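You operate a simulated robot arm through the tools that you are given. There is no shell and no other tool. Be economical: measure what you need, move in short steps, check, and stop when the job is done.

You are at the controls of a simulated robot arm. One attempt, no reset.

JOB
Treat ingot B63 in the rust bath at the bath card's volts till dark, then shut the supply down.
Fine: the tub stands open; ingot in the basket, basket in the tub, supply on, volts, output button on; when dark: output button off, volts to 0, supply off. Set down upright: dip basket.

It is judged by the outcome, as a careful person would: the job done as asked, and still so three seconds after it is handed in. It fails if anything else is knocked over, pushed out of place, dropped, spilled or broken.

ROBOT AND FRAMES
A 7-joint arm with a three-finger gripper, fixed in place. Base frame: the origin is at the foot of the arm, x ahead of it, y to its left, z up; the work surface is at about z = 883. Readings come in mm, degrees, newtons and seconds.
With the tool pointing down near the work surface it reaches from about 100 to 880 mm from the base axis. Its first joint turns from -166.0 to 166.0 degrees. Payload 2.94 kg.
Tool frame: the origin (TCP) lies between the finger pads and is the grasp point; the fingertips stand 30 mm ahead of it; z points along the fingers, y is the line along which they close. Largest opening 132 mm; the body of the gripper starts 107 mm behind the TCP.
Orientation is that of the tool frame in the base frame, as [roll, pitch, yaw] about the fixed x, y, z axes, in that order (R = Rz(yaw) Ry(pitch) Rx(roll)). With the fingers straight down and closing along the base's y, the tool's x points along the base's -x, its y along +y and its z along -z.

CONTROLS
- The arm moves only by the tool servo_tool. Its argument "plan" is a list of rows, each an object of numbers (a shift or turn left out is 0, a gripper value left out holds the last): "dx", "dy", "dz": the shift along the base's x, y, z in mm; "wx", "wy", "wz": the turn, a rotation vector about the base's x, y, z in degrees; "grip": the closure, from 0 (fully open) to 1 (shut). In form: [{"dx": .., "dy": .., "dz": .., "wx": .., "wy": .., "wz": .., "grip": ..}, ...]. A call has 1 to 12 rows; each row shifts and turns the commanded pose from where the row before left it. Each row takes 0.2 s and may step no farther than 50 mm and 8.6 degrees from the row before; otherwise, or with a gripper value out of range, the whole call is refused. Where a pose cannot be reached the arm comes as near as it can. A force on the tool above 40 N (or 10 N above the force at the start of the call, whichever is more), or a blocked arm, ends the call early, and 0.2 s more pass. The fingers move at their own pace and stop on an object; they squeeze with about 27 N. The grip force told is the motor's: it shows also when the fingers shut on nothing. Time passes only in rows, and 0.2 s behind the last, so rows that do not move let the fingers close. It gives the time, the measured TCP pose, the force on the tool (base axes), the opening and the grip force at its end, in the units of the frame above (readings bear some noise), with the torque about the TCP (base axes, N m) and any sound that the robot's microphone picked up.
- Cameras (640 x 400 px; columns grow to the right, rows downward): "scene" is fixed at [216.3, 648.9, 1466.1]; the picture's right is [-0.98, -0.21, 0.00], its down [-0.06, 0.29, -0.95] and it looks along [0.20, -0.93, -0.30] (base axes); focal length 319 px, centre (320, 200). "wrist" rides on the gripper at [72, 3, -144] in the tool frame; the picture's right is [-0.04, 1.00, 0.00], its down [-0.88, -0.04, -0.48] and it looks along [-0.47, -0.02, 0.88] (tool axes); focal length 256 px, centre (320, 200). There is no depth. A picture from a camera that has moved, and an enlarged one, comes with that camera's place and axes in the base frame and with its lens. The place of the scene camera against the robot may be out by one fixed shift of up to 12 mm in any direction.
- camera(camera): a new picture of that camera. The clock stands still meanwhile.
- slide_trunk(by): slides the trunk up (or, below 0, down) by that many mm; the arm rides with it, the base frame stays. It gives what a move gives, with no picture.
- enlarge(camera, box): a new picture of the part [left, top, right, bottom] of that camera's present view, enlarged. The clock stands still meanwhile.
- sign_off(): hands the job in; it is judged then, once.

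Work in short steps. Places have to be worked out from the pictures, the camera data and where the tool is seen: move nearer, look again, correct. Check each grasp and each placing, and mend what went wrong. You have 120 turns and 84 pictures in all, those below and enlarged ones among them. Open the gripper and draw the arm clear of the work before you hand the job in, unless the task says otherwise; then end with one line.

The tools are called after "Emit:" as name(argument=value, ...) on one line, values as JSON. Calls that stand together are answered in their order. servo_tool: Moves the arm, as the interface text tells. Its arguments: {"type":"object","properties":{"plan":{"type":"array","items":{"type":"object","properties":{"dx":{"type":"number"},"dy":{"type":"number"},"dz":{"type":"number"},"wx":{"type":"number"},"wy":{"type":"number"},"wz":{"type":"number"},"grip":{"type":"number"}}}}},"required":["plan"]} The other tools are called the same way: slide_trunk (by) slides the trunk up or down; camera (camera) takes a picture; enlarge (camera, box) takes an enlarged picture of a part of a camera's view; sign_off () hands the job in.

At the start:

```text
time_s: 0.0
position: [410.8, -419.1, 1355.7]
tcp_rot: [-180.0, 0.0, -180.0]
wrist_force: [0.4, -0.3, -0.2]
moment: [-0.01, 0.02, -0.02]
width: 131.9
grasp_force: 0.0
trunk travel left (down, up): [-425.0, 115.0]
```

scene: 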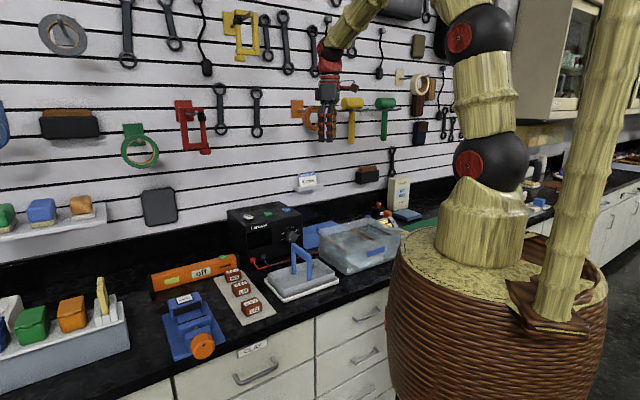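
wrist: 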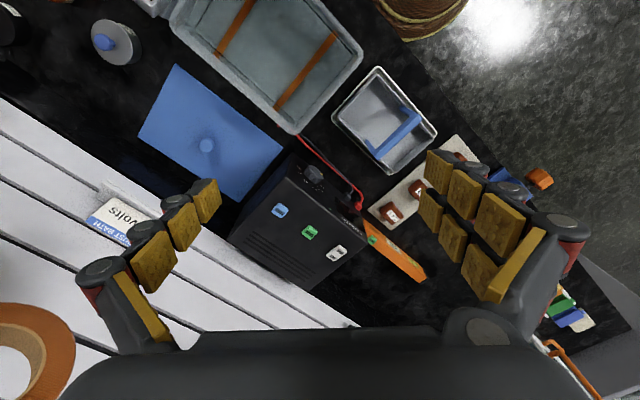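

I start by looking closely at the bench: the supply, ingots, card and basket.

Emit:
enlarge(camera="scene", box=[210, 160, 430, 330])

Emit:
enlarge(camera="wrist", box=[60, 130, 460, 330])

Emit:
enlarge(camera="scene", box=[290, 165, 330, 200])

```text
2.35 times, centred on (320, 245) of scene
camera zoom: at [216.3, 648.9, 1466.1], right [-0.98, -0.21, 0.0], down [-0.06, 0.29, -0.95], along [0.2, -0.93, -0.3], focal length 751 px, centre (320, 94)
```

zoom: 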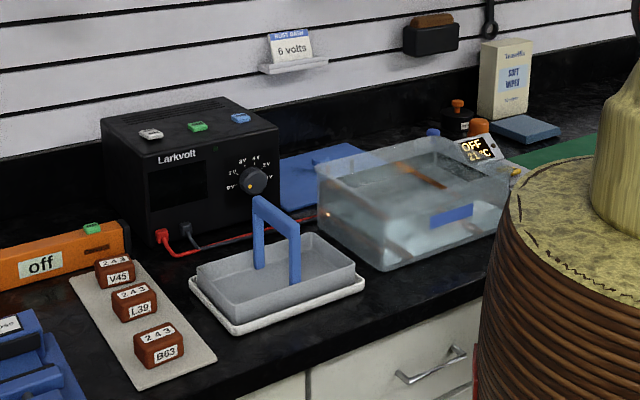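

```text
1.60 times, centred on (260, 230) of wrist
camera zoom: at [338.9, -416.1, 1499.3], right [0.04, 1.0, 0.0], down [0.88, -0.04, 0.48], along [0.47, -0.02, -0.88], focal length 410 px, centre (416, 152)
```

zoom: 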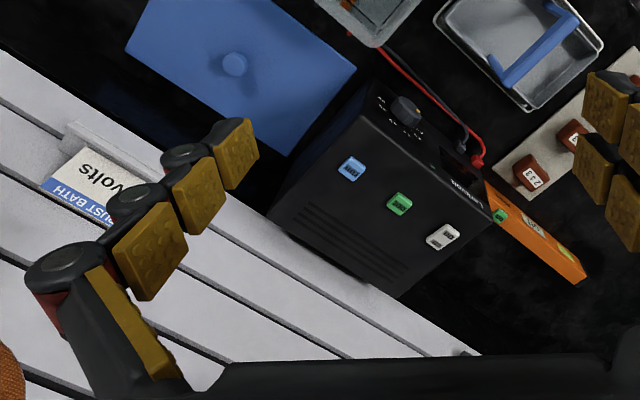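

```text
11.43 times, centred on (310, 182) of scene
camera zoom: at [216.3, 648.9, 1466.1], right [-0.98, -0.21, 0.0], down [-0.06, 0.29, -0.95], along [0.2, -0.93, -0.3], focal length 3649 px, centre (434, 400)
```

zoom: 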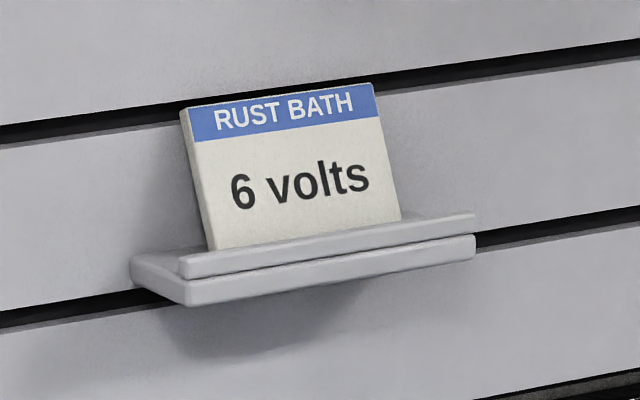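

The card says 6 volts. Next: the buttons, the knob dial and the other devices.

Emit:
enlarge(camera="wrist", box=[260, 150, 370, 270])

Emit:
enlarge(camera="scene", box=[225, 195, 325, 275])

Emit:
enlarge(camera="scene", box=[310, 180, 430, 280])

Emit:
enlarge(camera="scene", box=[140, 240, 280, 360])

```text
3.33 times, centred on (315, 210) of wrist
camera zoom: at [338.9, -416.1, 1499.3], right [0.04, 1.0, 0.0], down [0.88, -0.04, 0.48], along [0.47, -0.02, -0.88], focal length 853 px, centre (337, 167)
```

zoom: 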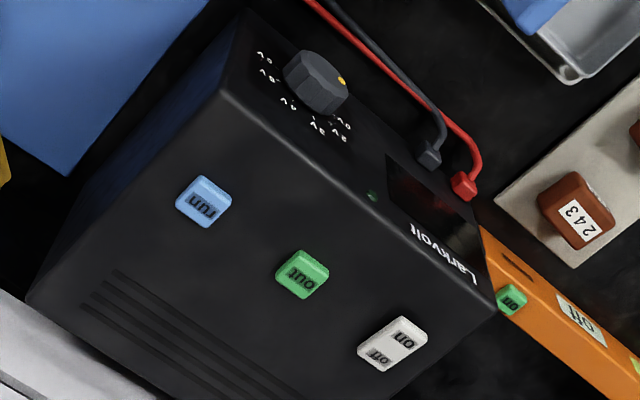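

```text
5.00 times, centred on (275, 235) of scene
camera zoom: at [216.3, 648.9, 1466.1], right [-0.98, -0.21, 0.0], down [-0.06, 0.29, -0.95], along [0.2, -0.93, -0.3], focal length 1596 px, centre (545, 25)
```

zoom: 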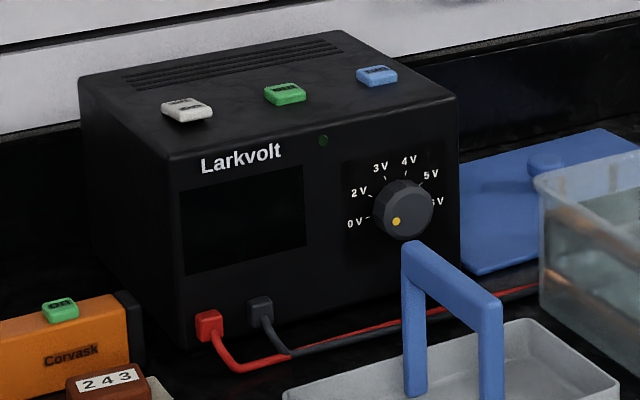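

```text
4.00 times, centred on (370, 230) of scene
camera zoom: at [216.3, 648.9, 1466.1], right [-0.98, -0.21, 0.0], down [-0.06, 0.29, -0.95], along [0.2, -0.93, -0.3], focal length 1277 px, centre (120, 80)
```

zoom: 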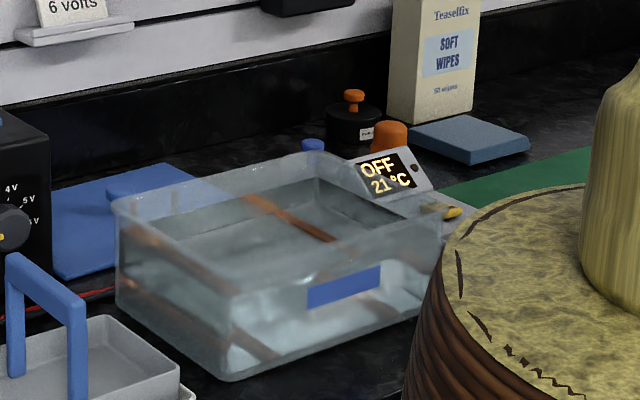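

```text
3.33 times, centred on (210, 300) of scene
camera zoom: at [216.3, 648.9, 1466.1], right [-0.98, -0.21, 0.0], down [-0.06, 0.29, -0.95], along [0.2, -0.93, -0.3], focal length 1064 px, centre (687, -133)
```

zoom: 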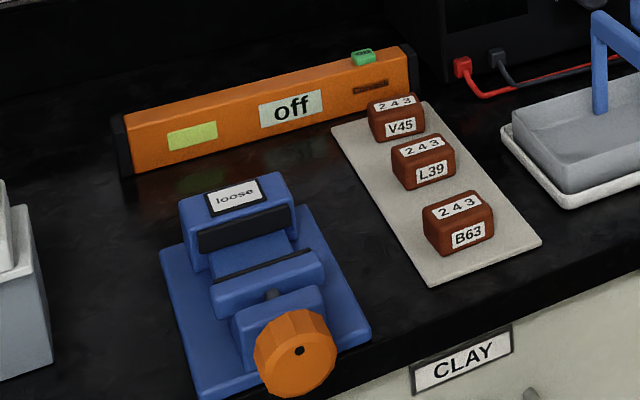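

Card = 6 V; the supply has a white on/off rocker, a green "out" and a blue "run" button, and the knob appears to be near 0 V. The bench runs about 45° to the base axes, so I turn the tool by -45° and move over basket and ingots for a better look.

Emit:
servo_tool(plan=[{"dx": 10, "dy": 35, "wz": -7.5}, {"dx": 10, "dy": 35, "wz": -7.5}, {"dx": 10, "dy": 35, "wz": -7.5}, {"dx": 10, "dy": 35, "wz": -7.5}, {"dx": 10, "dy": 35, "wz": -7.5}, {"dx": 10, "dy": 35, "wz": -7.5}, {}])

Emit:
camera(camera="wrist")

```text
time_s: 1.6
position: [472.3, -208.5, 1356.9]
tcp_rot: [180.0, -0.1, 134.9]
wrist_force: [0.0, -0.9, 0.5]
moment: [0.04, -0.03, 0.02]
width: 132.1
grasp_force: 0.1
trunk travel left (down, up): [-425.0, 115.0]
```

```text
74 pictures are left
camera wrist: at [423.0, -155.5, 1499.6], right [0.74, 0.67, 0.0], down [0.59, -0.65, 0.48], along [0.32, -0.35, -0.88], focal length 256 px, centre (320, 200)
```

wrist: 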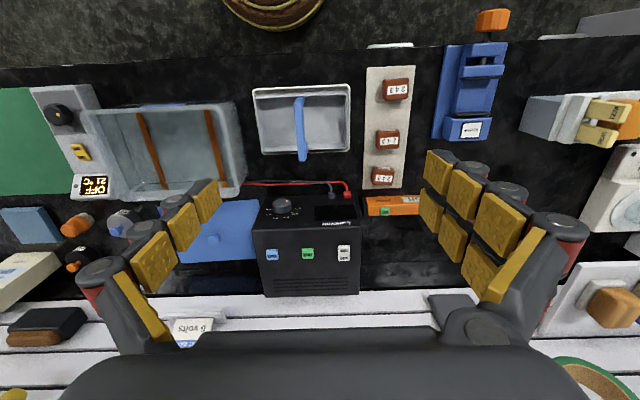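

The bench axes lie at 45° (tool now aligned with it). Enlarging the supply and the basket/ingot area.

Emit:
enlarge(camera="wrist", box=[240, 170, 370, 300])

Emit:
enlarge(camera="wrist", box=[70, 40, 430, 230])

```text
3.08 times, centred on (305, 235) of wrist
camera zoom: at [423.0, -155.5, 1499.6], right [0.74, 0.67, 0.0], down [0.59, -0.65, 0.48], along [0.32, -0.35, -0.88], focal length 788 px, centre (366, 92)
```

zoom: 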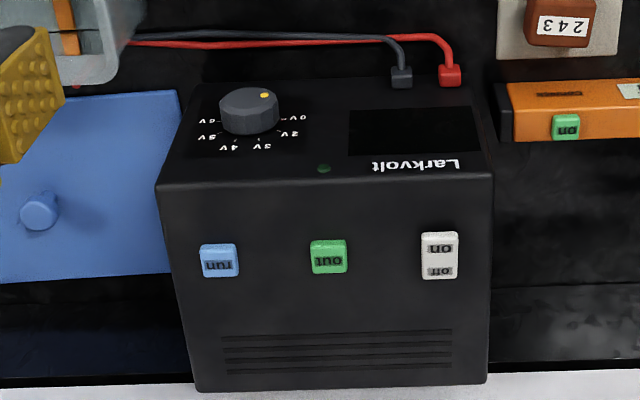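

```text
1.78 times, centred on (250, 135) of wrist
camera zoom: at [423.0, -155.5, 1499.6], right [0.74, 0.67, 0.0], down [0.59, -0.65, 0.48], along [0.32, -0.35, -0.88], focal length 455 px, centre (444, 316)
```

zoom: 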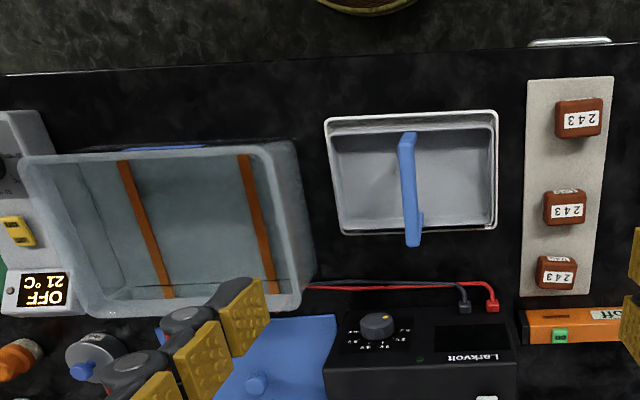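

B63 is estimated near (570, -80), basket centre near (472, -264) with handle across it. Turning to close across the ingot's narrow side and moving down above B63.

Emit:
servo_tool(plan=[{"dx": 8, "dy": 10, "dz": -15, "wz": 7.5}, {"dx": 8, "dy": 10, "dz": -15, "wz": 7.5}, {"dx": 8, "dy": 10, "dz": -15, "wz": 7.5}, {"dx": 8, "dy": 10, "dz": -15, "wz": 7.5}, {"dx": 8, "dy": 10, "dz": -15, "wz": 7.5}, {"dx": 8, "dy": 10, "dz": -15, "wz": 7.5}, {"dx": 8, "dy": 10, "dz": -15, "wz": 7.5}, {"dx": 8, "dy": 10, "dz": -15, "wz": 7.5}, {"dx": 8, "dy": 10, "dz": -15, "wz": 7.5}, {"dx": 8, "dy": 10, "dz": -15, "wz": 7.5}, {"dx": 8, "dy": 10, "dz": -15, "wz": 7.5}, {"dx": 8, "dy": 10, "dz": -15, "wz": 7.5}])

Emit:
camera(camera="wrist")

```text
time_s: 4.2
position: [566.8, -88.9, 1175.9]
tcp_rot: [-179.9, 0.0, -134.8]
wrist_force: [0.3, 0.6, -0.1]
moment: [-0.01, 0.03, 0.05]
width: 131.9
grasp_force: 0.1
trunk travel left (down, up): [-425.0, 115.0]
```

```text
71 pictures are left
camera wrist: at [514.7, -138.0, 1319.1], right [-0.68, 0.74, 0.0], down [0.65, 0.6, 0.48], along [0.35, 0.32, -0.88], focal length 256 px, centre (320, 200)
```

wrist: 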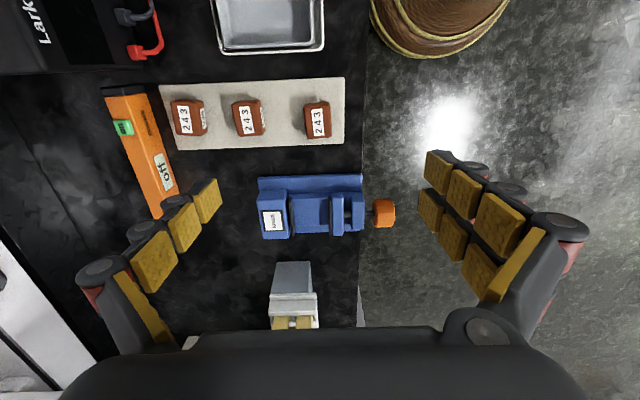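

B63 appears at pixel (318,119) → about (573, -89). Confirm its label by an enlarged view.

Emit:
enlarge(camera="wrist", box=[150, 70, 360, 160])

```text
3.05 times, centred on (255, 115) of wrist
camera zoom: at [514.7, -138.0, 1319.1], right [-0.68, 0.74, 0.0], down [0.65, 0.6, 0.48], along [0.35, 0.32, -0.88], focal length 780 px, centre (518, 459)
```

zoom: 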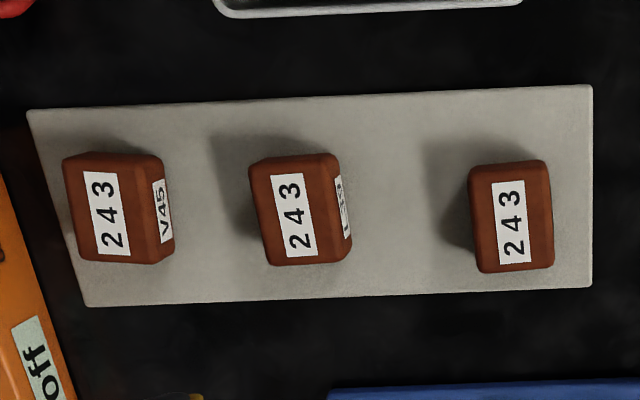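

The ingot nearest the bench edge (B63 per the scene view) is the target. Move above it, narrow the fingers to ~85 mm, and descend to z≈1010 for a check.

Emit:
servo_tool(plan=[{"dx": 4, "dy": 0, "dz": -40, "grip": 0.34}, {"dx": 4, "dz": -40}, {"dz": -40}, {"dz": -40}, {"dz": -5}, {}])

Emit:
camera(camera="wrist")

```text
time_s: 5.6
position: [575.0, -89.4, 1009.8]
tcp_rot: [180.0, -0.1, -135.0]
wrist_force: [0.5, 0.5, -1.4]
moment: [0.01, 0.02, -0.01]
width: 86.9
grasp_force: 0.0
trunk travel left (down, up): [-425.0, 115.0]
```

```text
69 pictures are left
camera wrist: at [522.3, -137.4, 1153.5], right [-0.68, 0.74, 0.0], down [0.65, 0.59, 0.48], along [0.35, 0.32, -0.88], focal length 256 px, centre (320, 200)
```

wrist: 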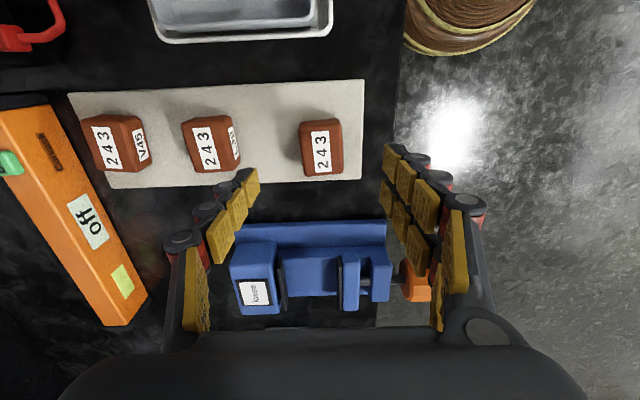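

Centred well ((575,-87) vs TCP (575,-89)). Descend to z≈920 and close.

Emit:
servo_tool(plan=[{"dy": 2, "dz": -40}, {"dz": -35}, {"dz": -14}, {}])

Emit:
camera(camera="wrist")

```text
time_s: 6.6
position: [576.0, -87.4, 920.5]
tcp_rot: [-180.0, 0.1, -135.0]
wrist_force: [-0.3, -0.4, 0.5]
moment: [0.01, 0.0, -0.04]
width: 87.3
grasp_force: 0.0
trunk travel left (down, up): [-425.0, 115.0]
```

```text
68 pictures are left
camera wrist: at [522.3, -135.7, 1064.6], right [-0.68, 0.74, 0.0], down [0.65, 0.59, 0.48], along [0.35, 0.32, -0.88], focal length 256 px, centre (320, 200)
```

wrist: 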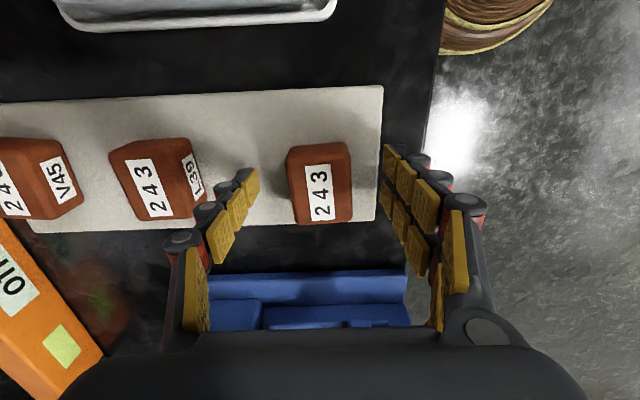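

Ingot sits between the fingers. Close.

Emit:
servo_tool(plan=[{"grip": 1}, {}, {}, {}, {}, {}])

Emit:
servo_tool(plan=[{"dz": 30}, {"dz": 40}, {"dz": 40}, {"dz": 40}, {"dz": 40}, {}])

Emit:
camera(camera="wrist")

```text
time_s: 8.0
position: [576.3, -87.2, 921.4]
tcp_rot: [-180.0, 0.0, -135.0]
wrist_force: [-1.0, 1.0, 2.8]
moment: [-0.02, 0.08, 0.04]
width: 39.6
grasp_force: 26.8
trunk travel left (down, up): [-425.0, 115.0]
```

```text
time_s: 9.4
position: [576.5, -88.7, 1111.1]
tcp_rot: [-180.0, 0.0, -135.1]
wrist_force: [-0.3, 0.7, -4.7]
moment: [0.0, 0.06, 0.01]
width: 39.4
grasp_force: 26.7
trunk travel left (down, up): [-425.0, 115.0]
```

```text
67 pictures are left
camera wrist: at [523.0, -136.5, 1254.9], right [-0.68, 0.74, 0.0], down [0.65, 0.59, 0.48], along [0.35, 0.32, -0.88], focal length 256 px, centre (320, 200)
```

wrist: 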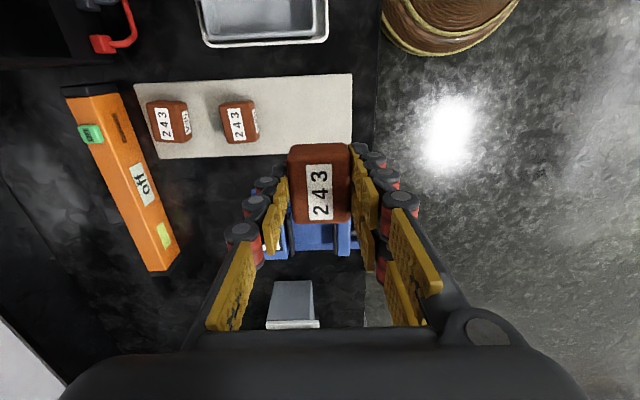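

Ingot held. Move above the +u half of the basket (~(507,-228)) and look.

Emit:
servo_tool(plan=[{"dx": -17, "dy": -35}, {"dx": -17, "dy": -35}, {"dx": -17, "dy": -35}, {"dx": -18, "dy": -34}, {}])

Emit:
camera(camera="wrist")

Emit:
camera(camera="scene")

```text
time_s: 10.6
position: [506.5, -227.4, 1111.6]
tcp_rot: [-179.9, -0.1, -135.0]
wrist_force: [-0.1, -0.1, -3.6]
moment: [-0.05, 0.06, 0.0]
width: 39.5
grasp_force: 27.0
trunk travel left (down, up): [-425.0, 115.0]
```

```text
66 pictures are left
camera wrist: at [452.8, -274.9, 1254.7], right [-0.68, 0.74, 0.0], down [0.65, 0.59, 0.48], along [0.35, 0.32, -0.88], focal length 256 px, centre (320, 200)
```

wrist: 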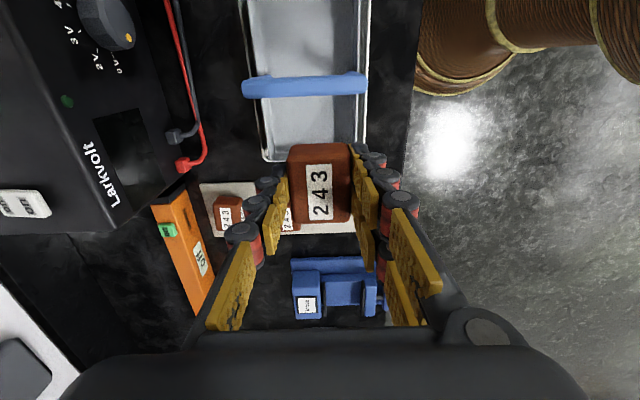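

```text
65 pictures are left
```

scene: 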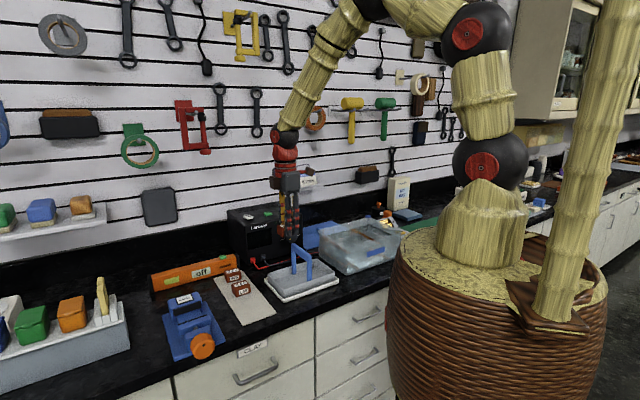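

Handle bar centre computes to u≈146, v≈529 (bench axes), so I shift ~9 mm toward the wall and 3 mm along, then lower to z≈1010 and look again.

Emit:
servo_tool(plan=[{"dx": 8.5, "dy": -4.5, "dz": -30}, {"dz": -40}, {"dz": -32}, {}])

Emit:
camera(camera="wrist")

Emit:
enlarge(camera="scene", box=[230, 200, 350, 310])

```text
time_s: 11.6
position: [514.7, -232.0, 1009.6]
tcp_rot: [179.9, 0.0, -134.9]
wrist_force: [-0.3, -0.4, -4.0]
moment: [0.02, -0.01, 0.01]
width: 39.7
grasp_force: 27.3
trunk travel left (down, up): [-425.0, 115.0]
```

```text
64 pictures are left
camera wrist: at [461.1, -279.5, 1153.3], right [-0.68, 0.74, 0.0], down [0.65, 0.59, 0.48], along [0.35, 0.32, -0.88], focal length 256 px, centre (320, 200)
```

wrist: 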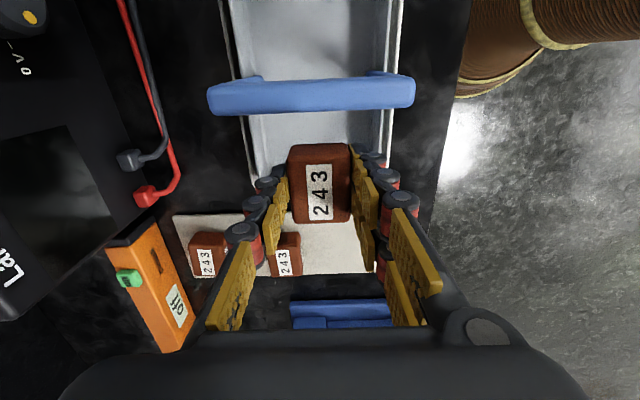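

```text
3.64 times, centred on (290, 255) of scene
camera zoom: at [216.3, 648.9, 1466.1], right [-0.98, -0.21, 0.0], down [-0.06, 0.29, -0.95], along [0.2, -0.93, -0.3], focal length 1161 px, centre (429, 0)
```

zoom: 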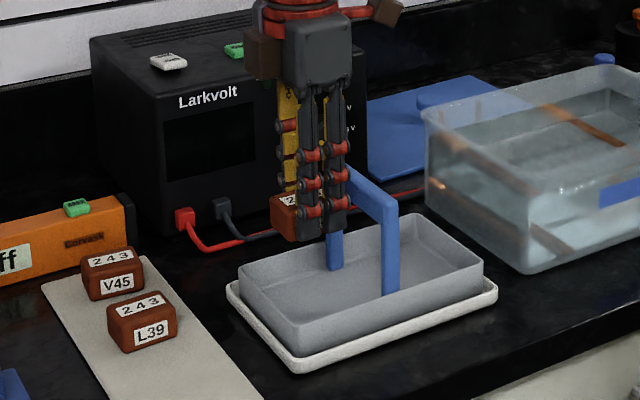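

The ingot is centred across the basket; shift 5 mm toward the handle for margin and lower toward the floor in small steps.

Emit:
servo_tool(plan=[{"dx": -3.5, "dy": -3.5, "dz": -30}, {"dz": -30}, {"dz": -10}, {}])

Emit:
enlarge(camera="scene", box=[230, 200, 350, 310])

Emit:
camera(camera="wrist")

```text
time_s: 12.6
position: [511.6, -235.8, 939.6]
tcp_rot: [180.0, 0.0, -135.0]
wrist_force: [0.3, -0.2, -4.4]
moment: [-0.01, 0.05, 0.01]
width: 39.6
grasp_force: 27.7
trunk travel left (down, up): [-425.0, 115.0]
```

```text
3.64 times, centred on (290, 255) of scene
camera zoom: at [216.3, 648.9, 1466.1], right [-0.98, -0.21, 0.0], down [-0.06, 0.29, -0.95], along [0.2, -0.93, -0.3], focal length 1161 px, centre (429, 0)
```

zoom: 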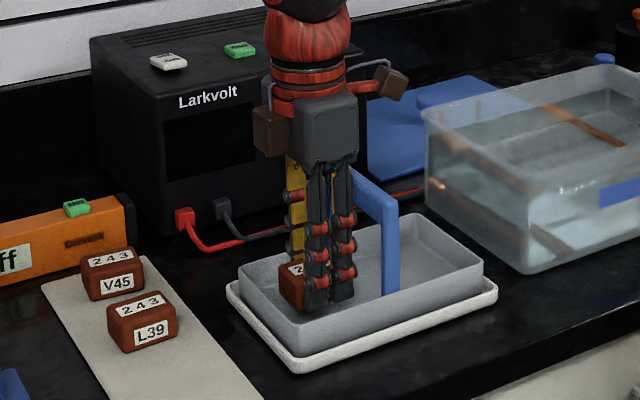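

```text
61 pictures are left
camera wrist: at [457.4, -283.3, 1083.3], right [-0.68, 0.74, 0.0], down [0.65, 0.59, 0.48], along [0.35, 0.32, -0.88], focal length 256 px, centre (320, 200)
```

wrist: 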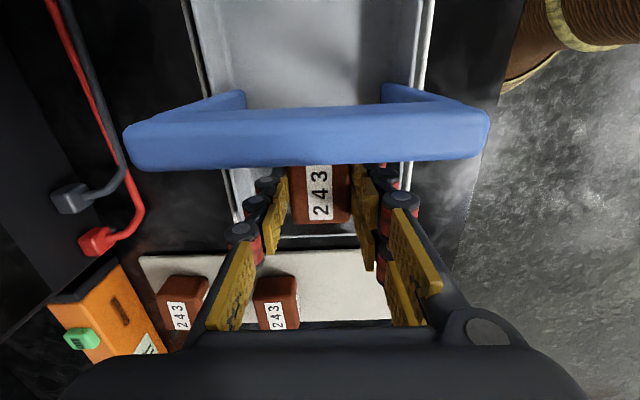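

Inside the basket cleanly. Lower until light contact.

Emit:
servo_tool(plan=[{"dz": -5}, {"dz": -3}, {"dz": -2}, {}])

```text
time_s: 13.6
position: [512.2, -234.8, 930.1]
tcp_rot: [-180.0, 0.0, -135.0]
wrist_force: [-0.1, -0.6, -3.8]
moment: [0.0, 0.02, -0.02]
width: 39.6
grasp_force: 27.3
trunk travel left (down, up): [-425.0, 115.0]
```

No contact yet; continue.

Emit:
servo_tool(plan=[{"dz": -2}, {"dz": -1.5}, {}])

Emit:
servo_tool(plan=[{"dz": -1.5}, {"dz": -1}, {}])

```text
time_s: 14.4
position: [510.8, -234.3, 926.7]
tcp_rot: [-179.9, 0.0, -135.0]
wrist_force: [0.3, 0.9, -3.6]
moment: [-0.04, 0.01, 0.0]
width: 39.5
grasp_force: 27.4
trunk travel left (down, up): [-425.0, 115.0]
```

```text
time_s: 15.2
position: [511.3, -234.6, 924.7]
tcp_rot: [-179.9, 0.0, -135.0]
wrist_force: [-0.9, 0.2, -0.8]
moment: [-0.06, -0.01, 0.0]
width: 39.4
grasp_force: 26.6
trunk travel left (down, up): [-425.0, 115.0]
```

Weight is being taken by the floor. Open slightly (to ~62 mm) and lift straight up.

Emit:
servo_tool(plan=[{"grip": 0.53}, {}, {}])

Emit:
servo_tool(plan=[{"dz": 20}, {"dz": 40}, {"dz": 50}, {"dz": 50}, {"dz": 30}, {}])

Emit:
camera(camera="wrist")

```text
time_s: 16.0
position: [511.0, -234.9, 922.3]
tcp_rot: [-180.0, -0.1, -135.0]
wrist_force: [0.4, 0.5, 0.1]
moment: [-0.01, -0.03, 0.0]
width: 62.3
grasp_force: 0.1
trunk travel left (down, up): [-425.0, 115.0]
```

```text
time_s: 17.4
position: [511.9, -233.8, 1113.9]
tcp_rot: [179.9, 0.0, -134.9]
wrist_force: [-0.4, 0.9, -0.3]
moment: [0.0, 0.02, 0.0]
width: 62.2
grasp_force: 0.1
trunk travel left (down, up): [-425.0, 115.0]
```

```text
60 pictures are left
camera wrist: at [458.2, -282.1, 1257.9], right [-0.68, 0.74, 0.0], down [0.65, 0.59, 0.48], along [0.35, 0.32, -0.88], focal length 256 px, centre (320, 200)
```

wrist: 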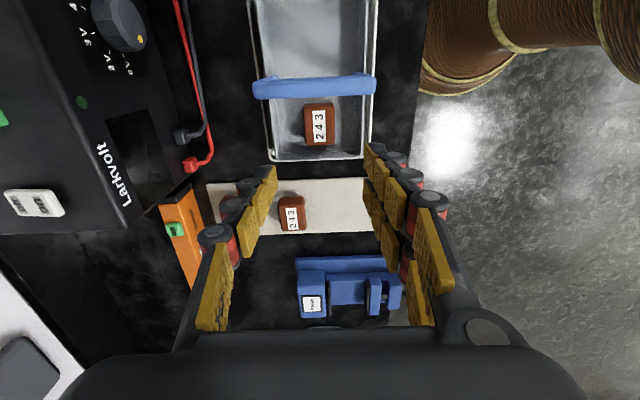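

Ingot B63 rests in the basket. Now rotate back to -45° and go above the tub to measure it.

Emit:
servo_tool(plan=[{"dx": -20, "dy": -22, "dz": 5, "wz": -7.5}, {"dx": -20, "dy": -22, "dz": 5, "wz": -7.5}, {"dx": -20, "dy": -22, "dz": 5, "wz": -7.5}, {"dx": -20, "dy": -22, "dz": 5, "wz": -7.5}, {"dx": -20, "dy": -22, "dz": 5, "wz": -7.5}, {"dx": -20, "dy": -22, "dz": 5, "wz": -7.5}, {"dx": -20, "dy": -22, "dz": 5, "wz": -7.5}, {"dx": -20, "dy": -22, "dz": 5, "wz": -7.5}, {"dx": -20, "dy": -22, "dz": 5, "wz": -7.5}, {"dx": -20, "dy": -22, "dz": 5, "wz": -7.5}, {"dx": -20, "dy": -22, "dz": 5, "wz": -7.5}, {"dx": -20, "dy": -22, "dz": 5, "wz": -7.5}])

Emit:
camera(camera="wrist")

```text
time_s: 20.0
position: [271.2, -498.2, 1173.5]
tcp_rot: [179.9, -0.2, 134.9]
wrist_force: [0.0, -0.7, -0.3]
moment: [0.02, -0.01, 0.03]
width: 61.9
grasp_force: 0.2
trunk travel left (down, up): [-425.0, 115.0]
```

```text
59 pictures are left
camera wrist: at [222.1, -444.8, 1317.2], right [0.74, 0.67, 0.0], down [0.59, -0.65, 0.47], along [0.32, -0.35, -0.88], focal length 256 px, centre (320, 200)
```

wrist: 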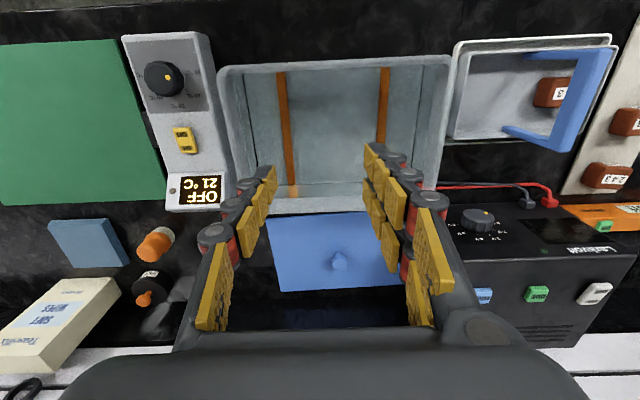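

Emit:
enlarge(camera="wrist", box=[200, 40, 470, 230])

Emit:
enlarge(camera="scene", box=[260, 195, 430, 305])

```text
2.11 times, centred on (335, 135) of wrist
camera zoom: at [222.1, -444.8, 1317.2], right [0.74, 0.67, 0.0], down [0.59, -0.65, 0.47], along [0.32, -0.35, -0.88], focal length 539 px, centre (288, 337)
```

zoom: 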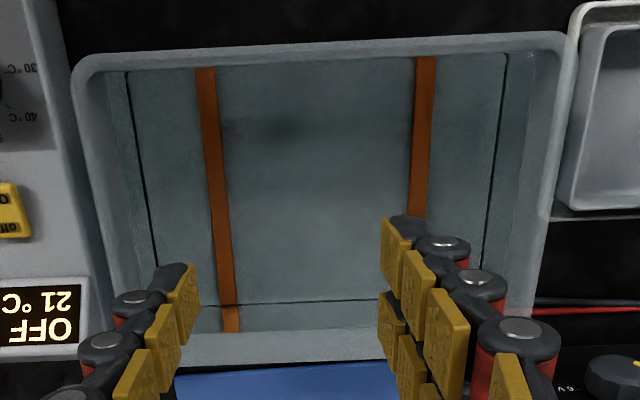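

```text
3.64 times, centred on (345, 250) of scene
camera zoom: at [216.3, 648.9, 1466.1], right [-0.98, -0.21, 0.0], down [-0.06, 0.29, -0.95], along [0.2, -0.93, -0.3], focal length 1161 px, centre (229, 18)
```

zoom: 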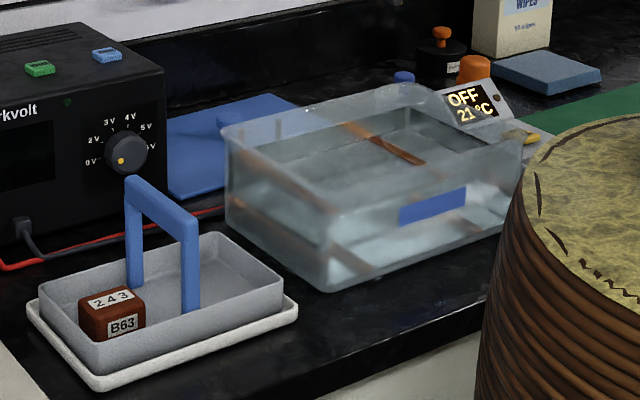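

The tub (rim z≈974) is centred near u=-141, v=571 → base (304,-503), opening far larger than the basket. Scene shows B63 in the basket. Now go above the basket handle.

Emit:
servo_tool(plan=[{"dx": 34, "dy": 38}, {"dx": 34, "dy": 38}, {"dx": 34, "dy": 38}, {"dx": 34, "dy": 38}, {"dx": 34, "dy": 38}, {"dx": 35, "dy": 39}, {"dz": -50}, {}])

Emit:
camera(camera="wrist")

```text
refused: row 1 steps farther than a row can; nothing moved
```

```text
56 pictures are left
camera wrist: at [222.1, -444.8, 1317.2], right [0.74, 0.67, 0.0], down [0.59, -0.65, 0.47], along [0.32, -0.35, -0.88], focal length 256 px, centre (320, 200)
```

wrist: 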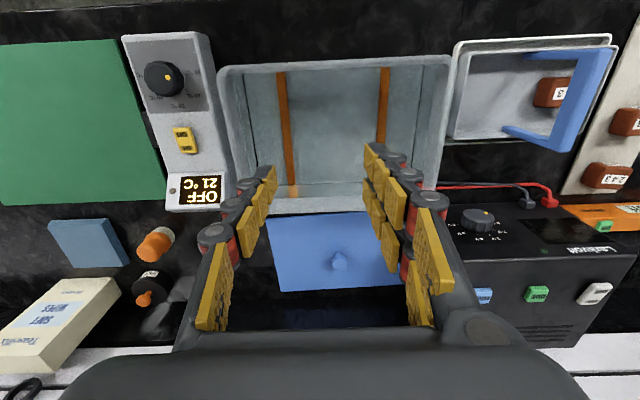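

Step too long; split smaller.

Emit:
servo_tool(plan=[{"dx": 29.3, "dy": 32.7}, {"dx": 29.3, "dy": 32.7}, {"dx": 29.3, "dy": 32.7}, {"dx": 29.3, "dy": 32.7}, {"dx": 29.3, "dy": 32.7}, {"dx": 29.3, "dy": 32.7}, {"dx": 29.3, "dy": 32.7}, {"dz": -48}, {"dz": -25}, {}])

Emit:
camera(camera="wrist")

```text
time_s: 22.2
position: [476.3, -269.4, 1099.4]
tcp_rot: [180.0, 0.0, 135.0]
wrist_force: [-0.2, 0.4, 0.3]
moment: [-0.01, 0.03, -0.02]
width: 61.8
grasp_force: 0.1
trunk travel left (down, up): [-425.0, 115.0]
```

```text
55 pictures are left
camera wrist: at [426.6, -215.9, 1243.0], right [0.74, 0.68, 0.0], down [0.59, -0.65, 0.48], along [0.32, -0.35, -0.88], focal length 256 px, centre (320, 200)
```

wrist: 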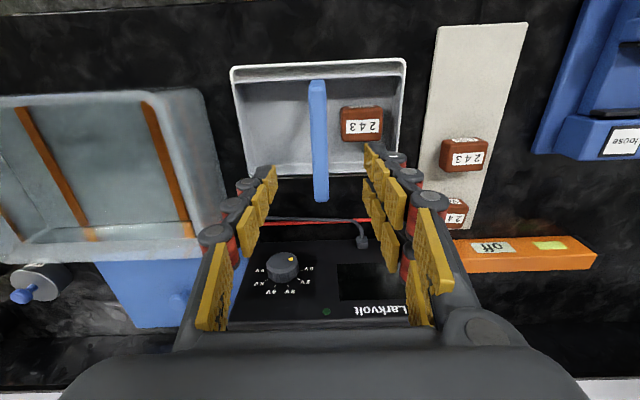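

Handle is centred between the fingers. Descend to bar height and look.

Emit:
servo_tool(plan=[{"dz": -40, "dx": 1, "dy": -1}, {"dz": -40}, {"dz": -32}, {}])

Emit:
camera(camera="wrist")

Emit:
enlarge(camera="scene", box=[230, 200, 350, 310])

```text
time_s: 23.2
position: [475.6, -271.3, 988.7]
tcp_rot: [180.0, 0.1, 135.1]
wrist_force: [-0.5, -0.6, 0.0]
moment: [-0.02, 0.0, 0.01]
width: 62.2
grasp_force: 0.0
trunk travel left (down, up): [-425.0, 115.0]
```

```text
54 pictures are left
camera wrist: at [428.0, -216.9, 1131.7], right [0.74, 0.68, 0.0], down [0.59, -0.65, 0.48], along [0.32, -0.35, -0.88], focal length 256 px, centre (320, 200)
```

wrist: 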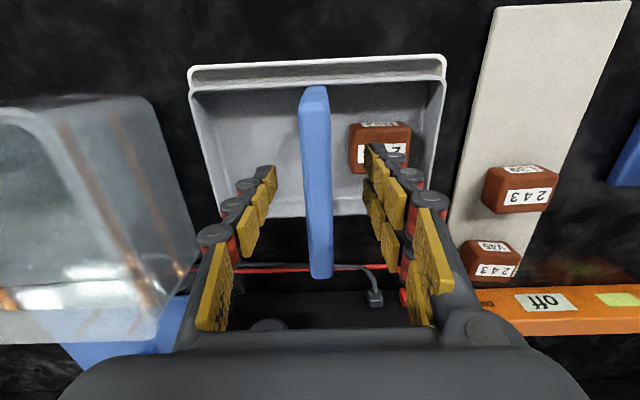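

```text
3.64 times, centred on (290, 255) of scene
camera zoom: at [216.3, 648.9, 1466.1], right [-0.98, -0.21, 0.0], down [-0.06, 0.29, -0.95], along [0.2, -0.93, -0.3], focal length 1161 px, centre (429, 0)
```

zoom: 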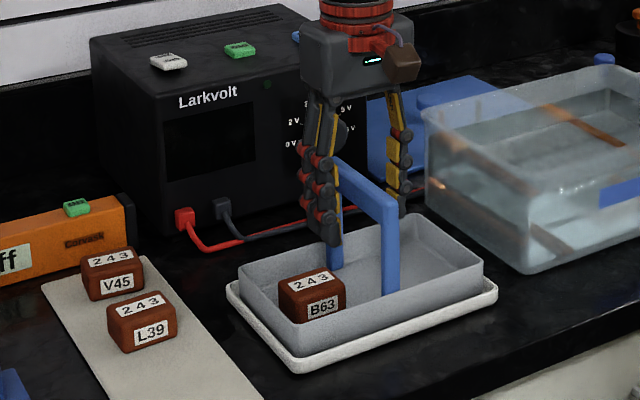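

Bar between the fingers and near TCP height. Raise 4 mm to centre it and close.

Emit:
servo_tool(plan=[{"dz": 4, "grip": 1}, {}, {}, {}, {}, {}])

Emit:
servo_tool(plan=[{"dz": 5}, {"dz": 5}, {"dz": 5}, {}])

Emit:
enlarge(camera="scene", box=[230, 200, 350, 310])

```text
time_s: 24.6
position: [476.3, -270.9, 992.6]
tcp_rot: [179.9, -0.1, 135.0]
wrist_force: [-1.6, 0.1, 1.2]
moment: [0.05, -0.03, -0.03]
width: 14.7
grasp_force: 27.0
trunk travel left (down, up): [-425.0, 115.0]
```

```text
time_s: 25.6
position: [476.3, -271.5, 1007.6]
tcp_rot: [-180.0, -0.1, 135.0]
wrist_force: [0.0, 0.0, -6.8]
moment: [-0.16, 0.11, 0.0]
width: 14.7
grasp_force: 27.0
trunk travel left (down, up): [-425.0, 115.0]
```

```text
3.64 times, centred on (290, 255) of scene
camera zoom: at [216.3, 648.9, 1466.1], right [-0.98, -0.21, 0.0], down [-0.06, 0.29, -0.95], along [0.2, -0.93, -0.3], focal length 1161 px, centre (429, 0)
```

zoom: 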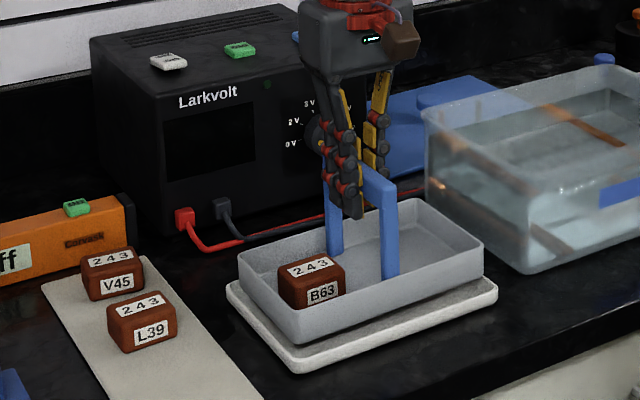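

The basket lifts level. Raise to z≈1125 and carry it over the tub centre.

Emit:
servo_tool(plan=[{"dz": 20}, {"dz": 35}, {"dz": 35}, {"dz": 25}, {}])

Emit:
servo_tool(plan=[{"dx": -10, "dy": -13}, {"dx": -18, "dy": -24}, {"dx": -20, "dy": -27}, {"dx": -20, "dy": -27}, {"dx": -20, "dy": -27}, {"dx": -20, "dy": -27}, {"dx": -20, "dy": -27}, {"dx": -20, "dy": -27}, {"dx": -14, "dy": -20}, {"dx": -10, "dy": -13}, {}, {}])

Emit:
camera(camera="wrist")

Emit:
enlarge(camera="scene", box=[240, 170, 440, 310])

```text
time_s: 26.8
position: [478.3, -271.0, 1122.8]
tcp_rot: [-179.9, -0.1, 135.1]
wrist_force: [-0.5, 0.0, -7.3]
moment: [-0.15, 0.19, -0.02]
width: 15.0
grasp_force: 27.0
trunk travel left (down, up): [-425.0, 115.0]
```

```text
time_s: 29.4
position: [305.5, -504.2, 1124.1]
tcp_rot: [-179.9, 0.0, 134.9]
wrist_force: [0.5, -0.3, -6.0]
moment: [-0.15, 0.16, 0.01]
width: 14.9
grasp_force: 27.5
trunk travel left (down, up): [-425.0, 115.0]
```

```text
51 pictures are left
camera wrist: at [256.6, -449.9, 1266.1], right [0.74, 0.68, 0.0], down [0.59, -0.65, 0.47], along [0.32, -0.35, -0.88], focal length 256 px, centre (320, 200)
```

wrist: 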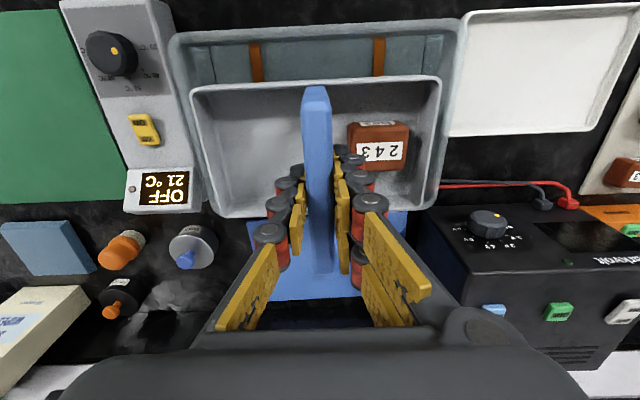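

```text
2.86 times, centred on (340, 240) of scene
camera zoom: at [216.3, 648.9, 1466.1], right [-0.98, -0.21, 0.0], down [-0.06, 0.29, -0.95], along [0.2, -0.93, -0.3], focal length 912 px, centre (263, 86)
```

zoom: 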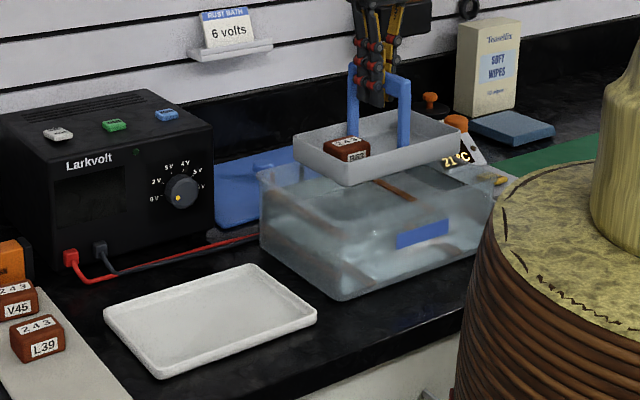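

Basket is centred over the tub in both views. Lower halfway and check.

Emit:
servo_tool(plan=[{"dz": -20}, {"dz": -30}, {"dz": -25}, {}])

Emit:
camera(camera="wrist")

Emit:
enlarge(camera="scene", box=[290, 180, 430, 290])

```text
time_s: 30.4
position: [304.4, -502.9, 1047.8]
tcp_rot: [179.9, 0.0, 135.0]
wrist_force: [0.0, 0.7, -6.6]
moment: [-0.16, 0.15, 0.04]
width: 14.8
grasp_force: 26.9
trunk travel left (down, up): [-425.0, 115.0]
```

```text
49 pictures are left
camera wrist: at [256.4, -449.3, 1191.2], right [0.74, 0.68, 0.0], down [0.59, -0.65, 0.48], along [0.32, -0.35, -0.88], focal length 256 px, centre (320, 200)
```

wrist: 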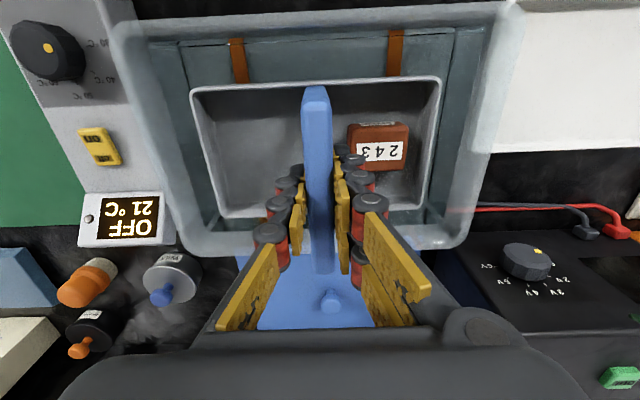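

```text
3.64 times, centred on (360, 235) of scene
camera zoom: at [216.3, 648.9, 1466.1], right [-0.98, -0.21, 0.0], down [-0.06, 0.29, -0.95], along [0.2, -0.93, -0.3], focal length 1161 px, centre (174, 73)
```

zoom: 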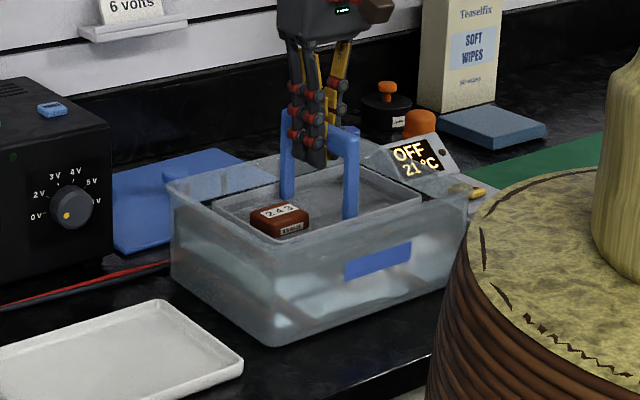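

Well centred. Continue lowering gently to contact.

Emit:
servo_tool(plan=[{"dz": -20}, {"dz": -18}, {"dz": -8}, {"dz": -3}, {}])

Emit:
servo_tool(plan=[{"dz": -2}, {"dz": -2}, {}])

```text
time_s: 31.6
position: [305.5, -504.3, 998.6]
tcp_rot: [180.0, 0.0, 135.0]
wrist_force: [-2.5, -3.3, 6.3]
moment: [0.36, 0.36, 0.13]
width: 14.7
grasp_force: 27.1
trunk travel left (down, up): [-425.0, 115.0]
```

```text
time_s: 32.4
position: [305.0, -503.7, 995.7]
tcp_rot: [-179.9, 0.2, 135.0]
wrist_force: [-3.5, -6.7, 19.5]
moment: [-0.07, -0.1, 0.13]
width: 14.7
grasp_force: 26.5
trunk travel left (down, up): [-425.0, 115.0]
```

Resting on the floor (contact ~z 1000). Ease up 3 mm and look.

Emit:
servo_tool(plan=[{"dz": 3}, {}])

Emit:
camera(camera="wrist")

Emit:
enlarge(camera="scene", box=[290, 180, 430, 290])

```text
time_s: 33.0
position: [304.5, -501.6, 996.8]
tcp_rot: [179.9, -0.2, 135.0]
wrist_force: [1.3, -0.4, -2.0]
moment: [-0.26, -0.3, -0.07]
width: 14.5
grasp_force: 27.1
trunk travel left (down, up): [-425.0, 115.0]
```

```text
47 pictures are left
camera wrist: at [256.1, -447.8, 1139.7], right [0.74, 0.68, 0.0], down [0.6, -0.65, 0.47], along [0.32, -0.35, -0.88], focal length 256 px, centre (320, 200)
```

wrist: 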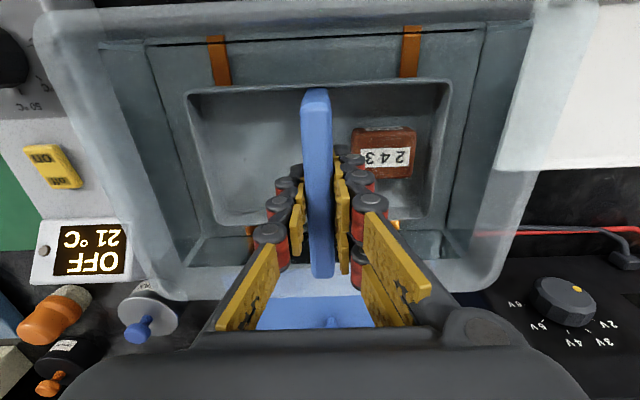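

```text
3.64 times, centred on (360, 235) of scene
camera zoom: at [216.3, 648.9, 1466.1], right [-0.98, -0.21, 0.0], down [-0.06, 0.29, -0.95], along [0.2, -0.93, -0.3], focal length 1161 px, centre (174, 73)
```

zoom: 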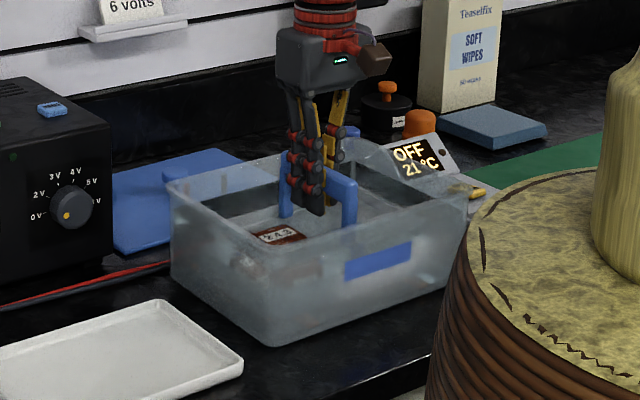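

Basket sits flat in the bath, ingot submerged. Release and lift clear.

Emit:
servo_tool(plan=[{"grip": 0.6}, {}, {}])

Emit:
servo_tool(plan=[{"dz": 20}, {"dz": 45}, {"dz": 45}, {"dz": 45}, {"dz": 45}, {}])

Emit:
camera(camera="wrist")

```text
time_s: 33.8
position: [305.9, -503.6, 997.6]
tcp_rot: [-180.0, 0.0, 134.9]
wrist_force: [-0.3, -0.3, 0.1]
moment: [-0.01, 0.0, 0.02]
width: 52.9
grasp_force: 0.0
trunk travel left (down, up): [-425.0, 115.0]
```

```text
time_s: 35.2
position: [305.6, -504.2, 1195.9]
tcp_rot: [179.9, -0.1, 135.0]
wrist_force: [0.0, 0.1, 0.7]
moment: [0.02, 0.06, 0.01]
width: 52.9
grasp_force: 0.0
trunk travel left (down, up): [-425.0, 115.0]
```

```text
45 pictures are left
camera wrist: at [256.5, -450.0, 1340.5], right [0.74, 0.68, 0.0], down [0.59, -0.65, 0.47], along [0.32, -0.35, -0.88], focal length 256 px, centre (320, 200)
```

wrist: 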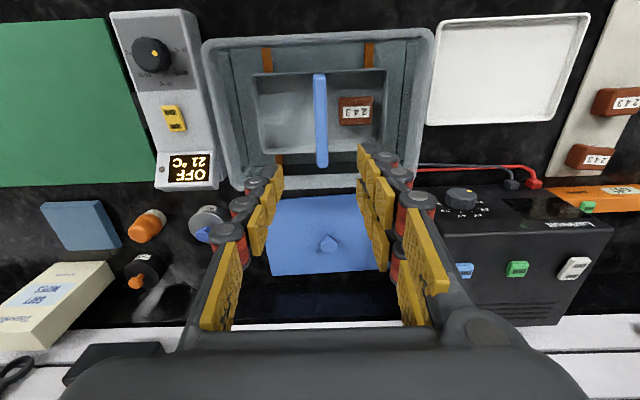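

Basket with ingot is in the bath. Supply estimates: top z≈1036, rocker (u228,v793), green (u144,v790), knob (u82,v716,z950). Moving over the supply for a closer look.

Emit:
servo_tool(plan=[{"dx": 37, "dy": 10, "grip": 1}, {"dx": 37, "dy": 10}, {"dx": 37, "dy": 10}, {"dx": 37, "dy": 10}, {"dx": 37, "dy": 10}, {"dx": 37, "dy": 10}, {"dx": 37, "dy": 10}, {"dx": 37, "dy": 10}, {"dx": 37, "dy": 10}, {}])

Emit:
camera(camera="wrist")

```text
time_s: 37.4
position: [638.7, -413.3, 1197.5]
tcp_rot: [-179.9, 0.0, 135.0]
wrist_force: [0.2, 0.8, 0.3]
moment: [-0.02, -0.03, 0.03]
width: 0.0
grasp_force: 27.3
trunk travel left (down, up): [-425.0, 115.0]
```

```text
44 pictures are left
camera wrist: at [589.1, -359.1, 1341.1], right [0.74, 0.68, 0.0], down [0.59, -0.65, 0.48], along [0.32, -0.35, -0.88], focal length 256 px, centre (320, 200)
```

wrist: 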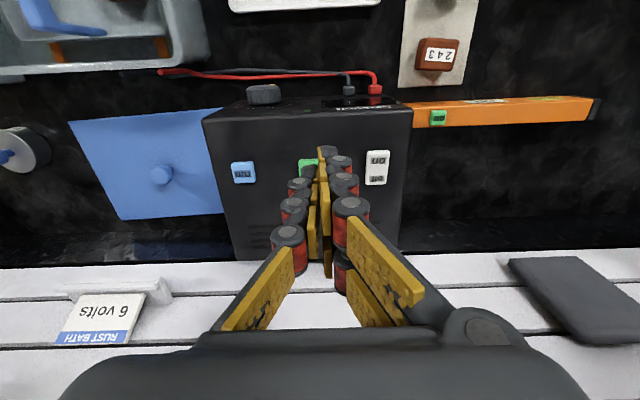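

Emit:
enlarge(camera="wrist", box=[200, 70, 440, 210])

```text
2.67 times, centred on (320, 140) of wrist
camera zoom: at [589.1, -359.1, 1341.1], right [0.74, 0.68, 0.0], down [0.59, -0.65, 0.48], along [0.32, -0.35, -0.88], focal length 683 px, centre (320, 360)
```

zoom: 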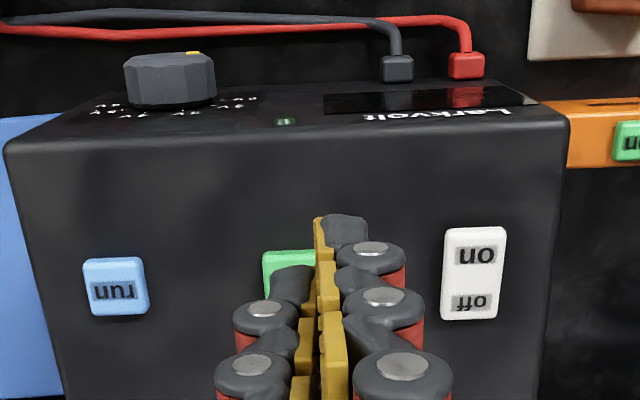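

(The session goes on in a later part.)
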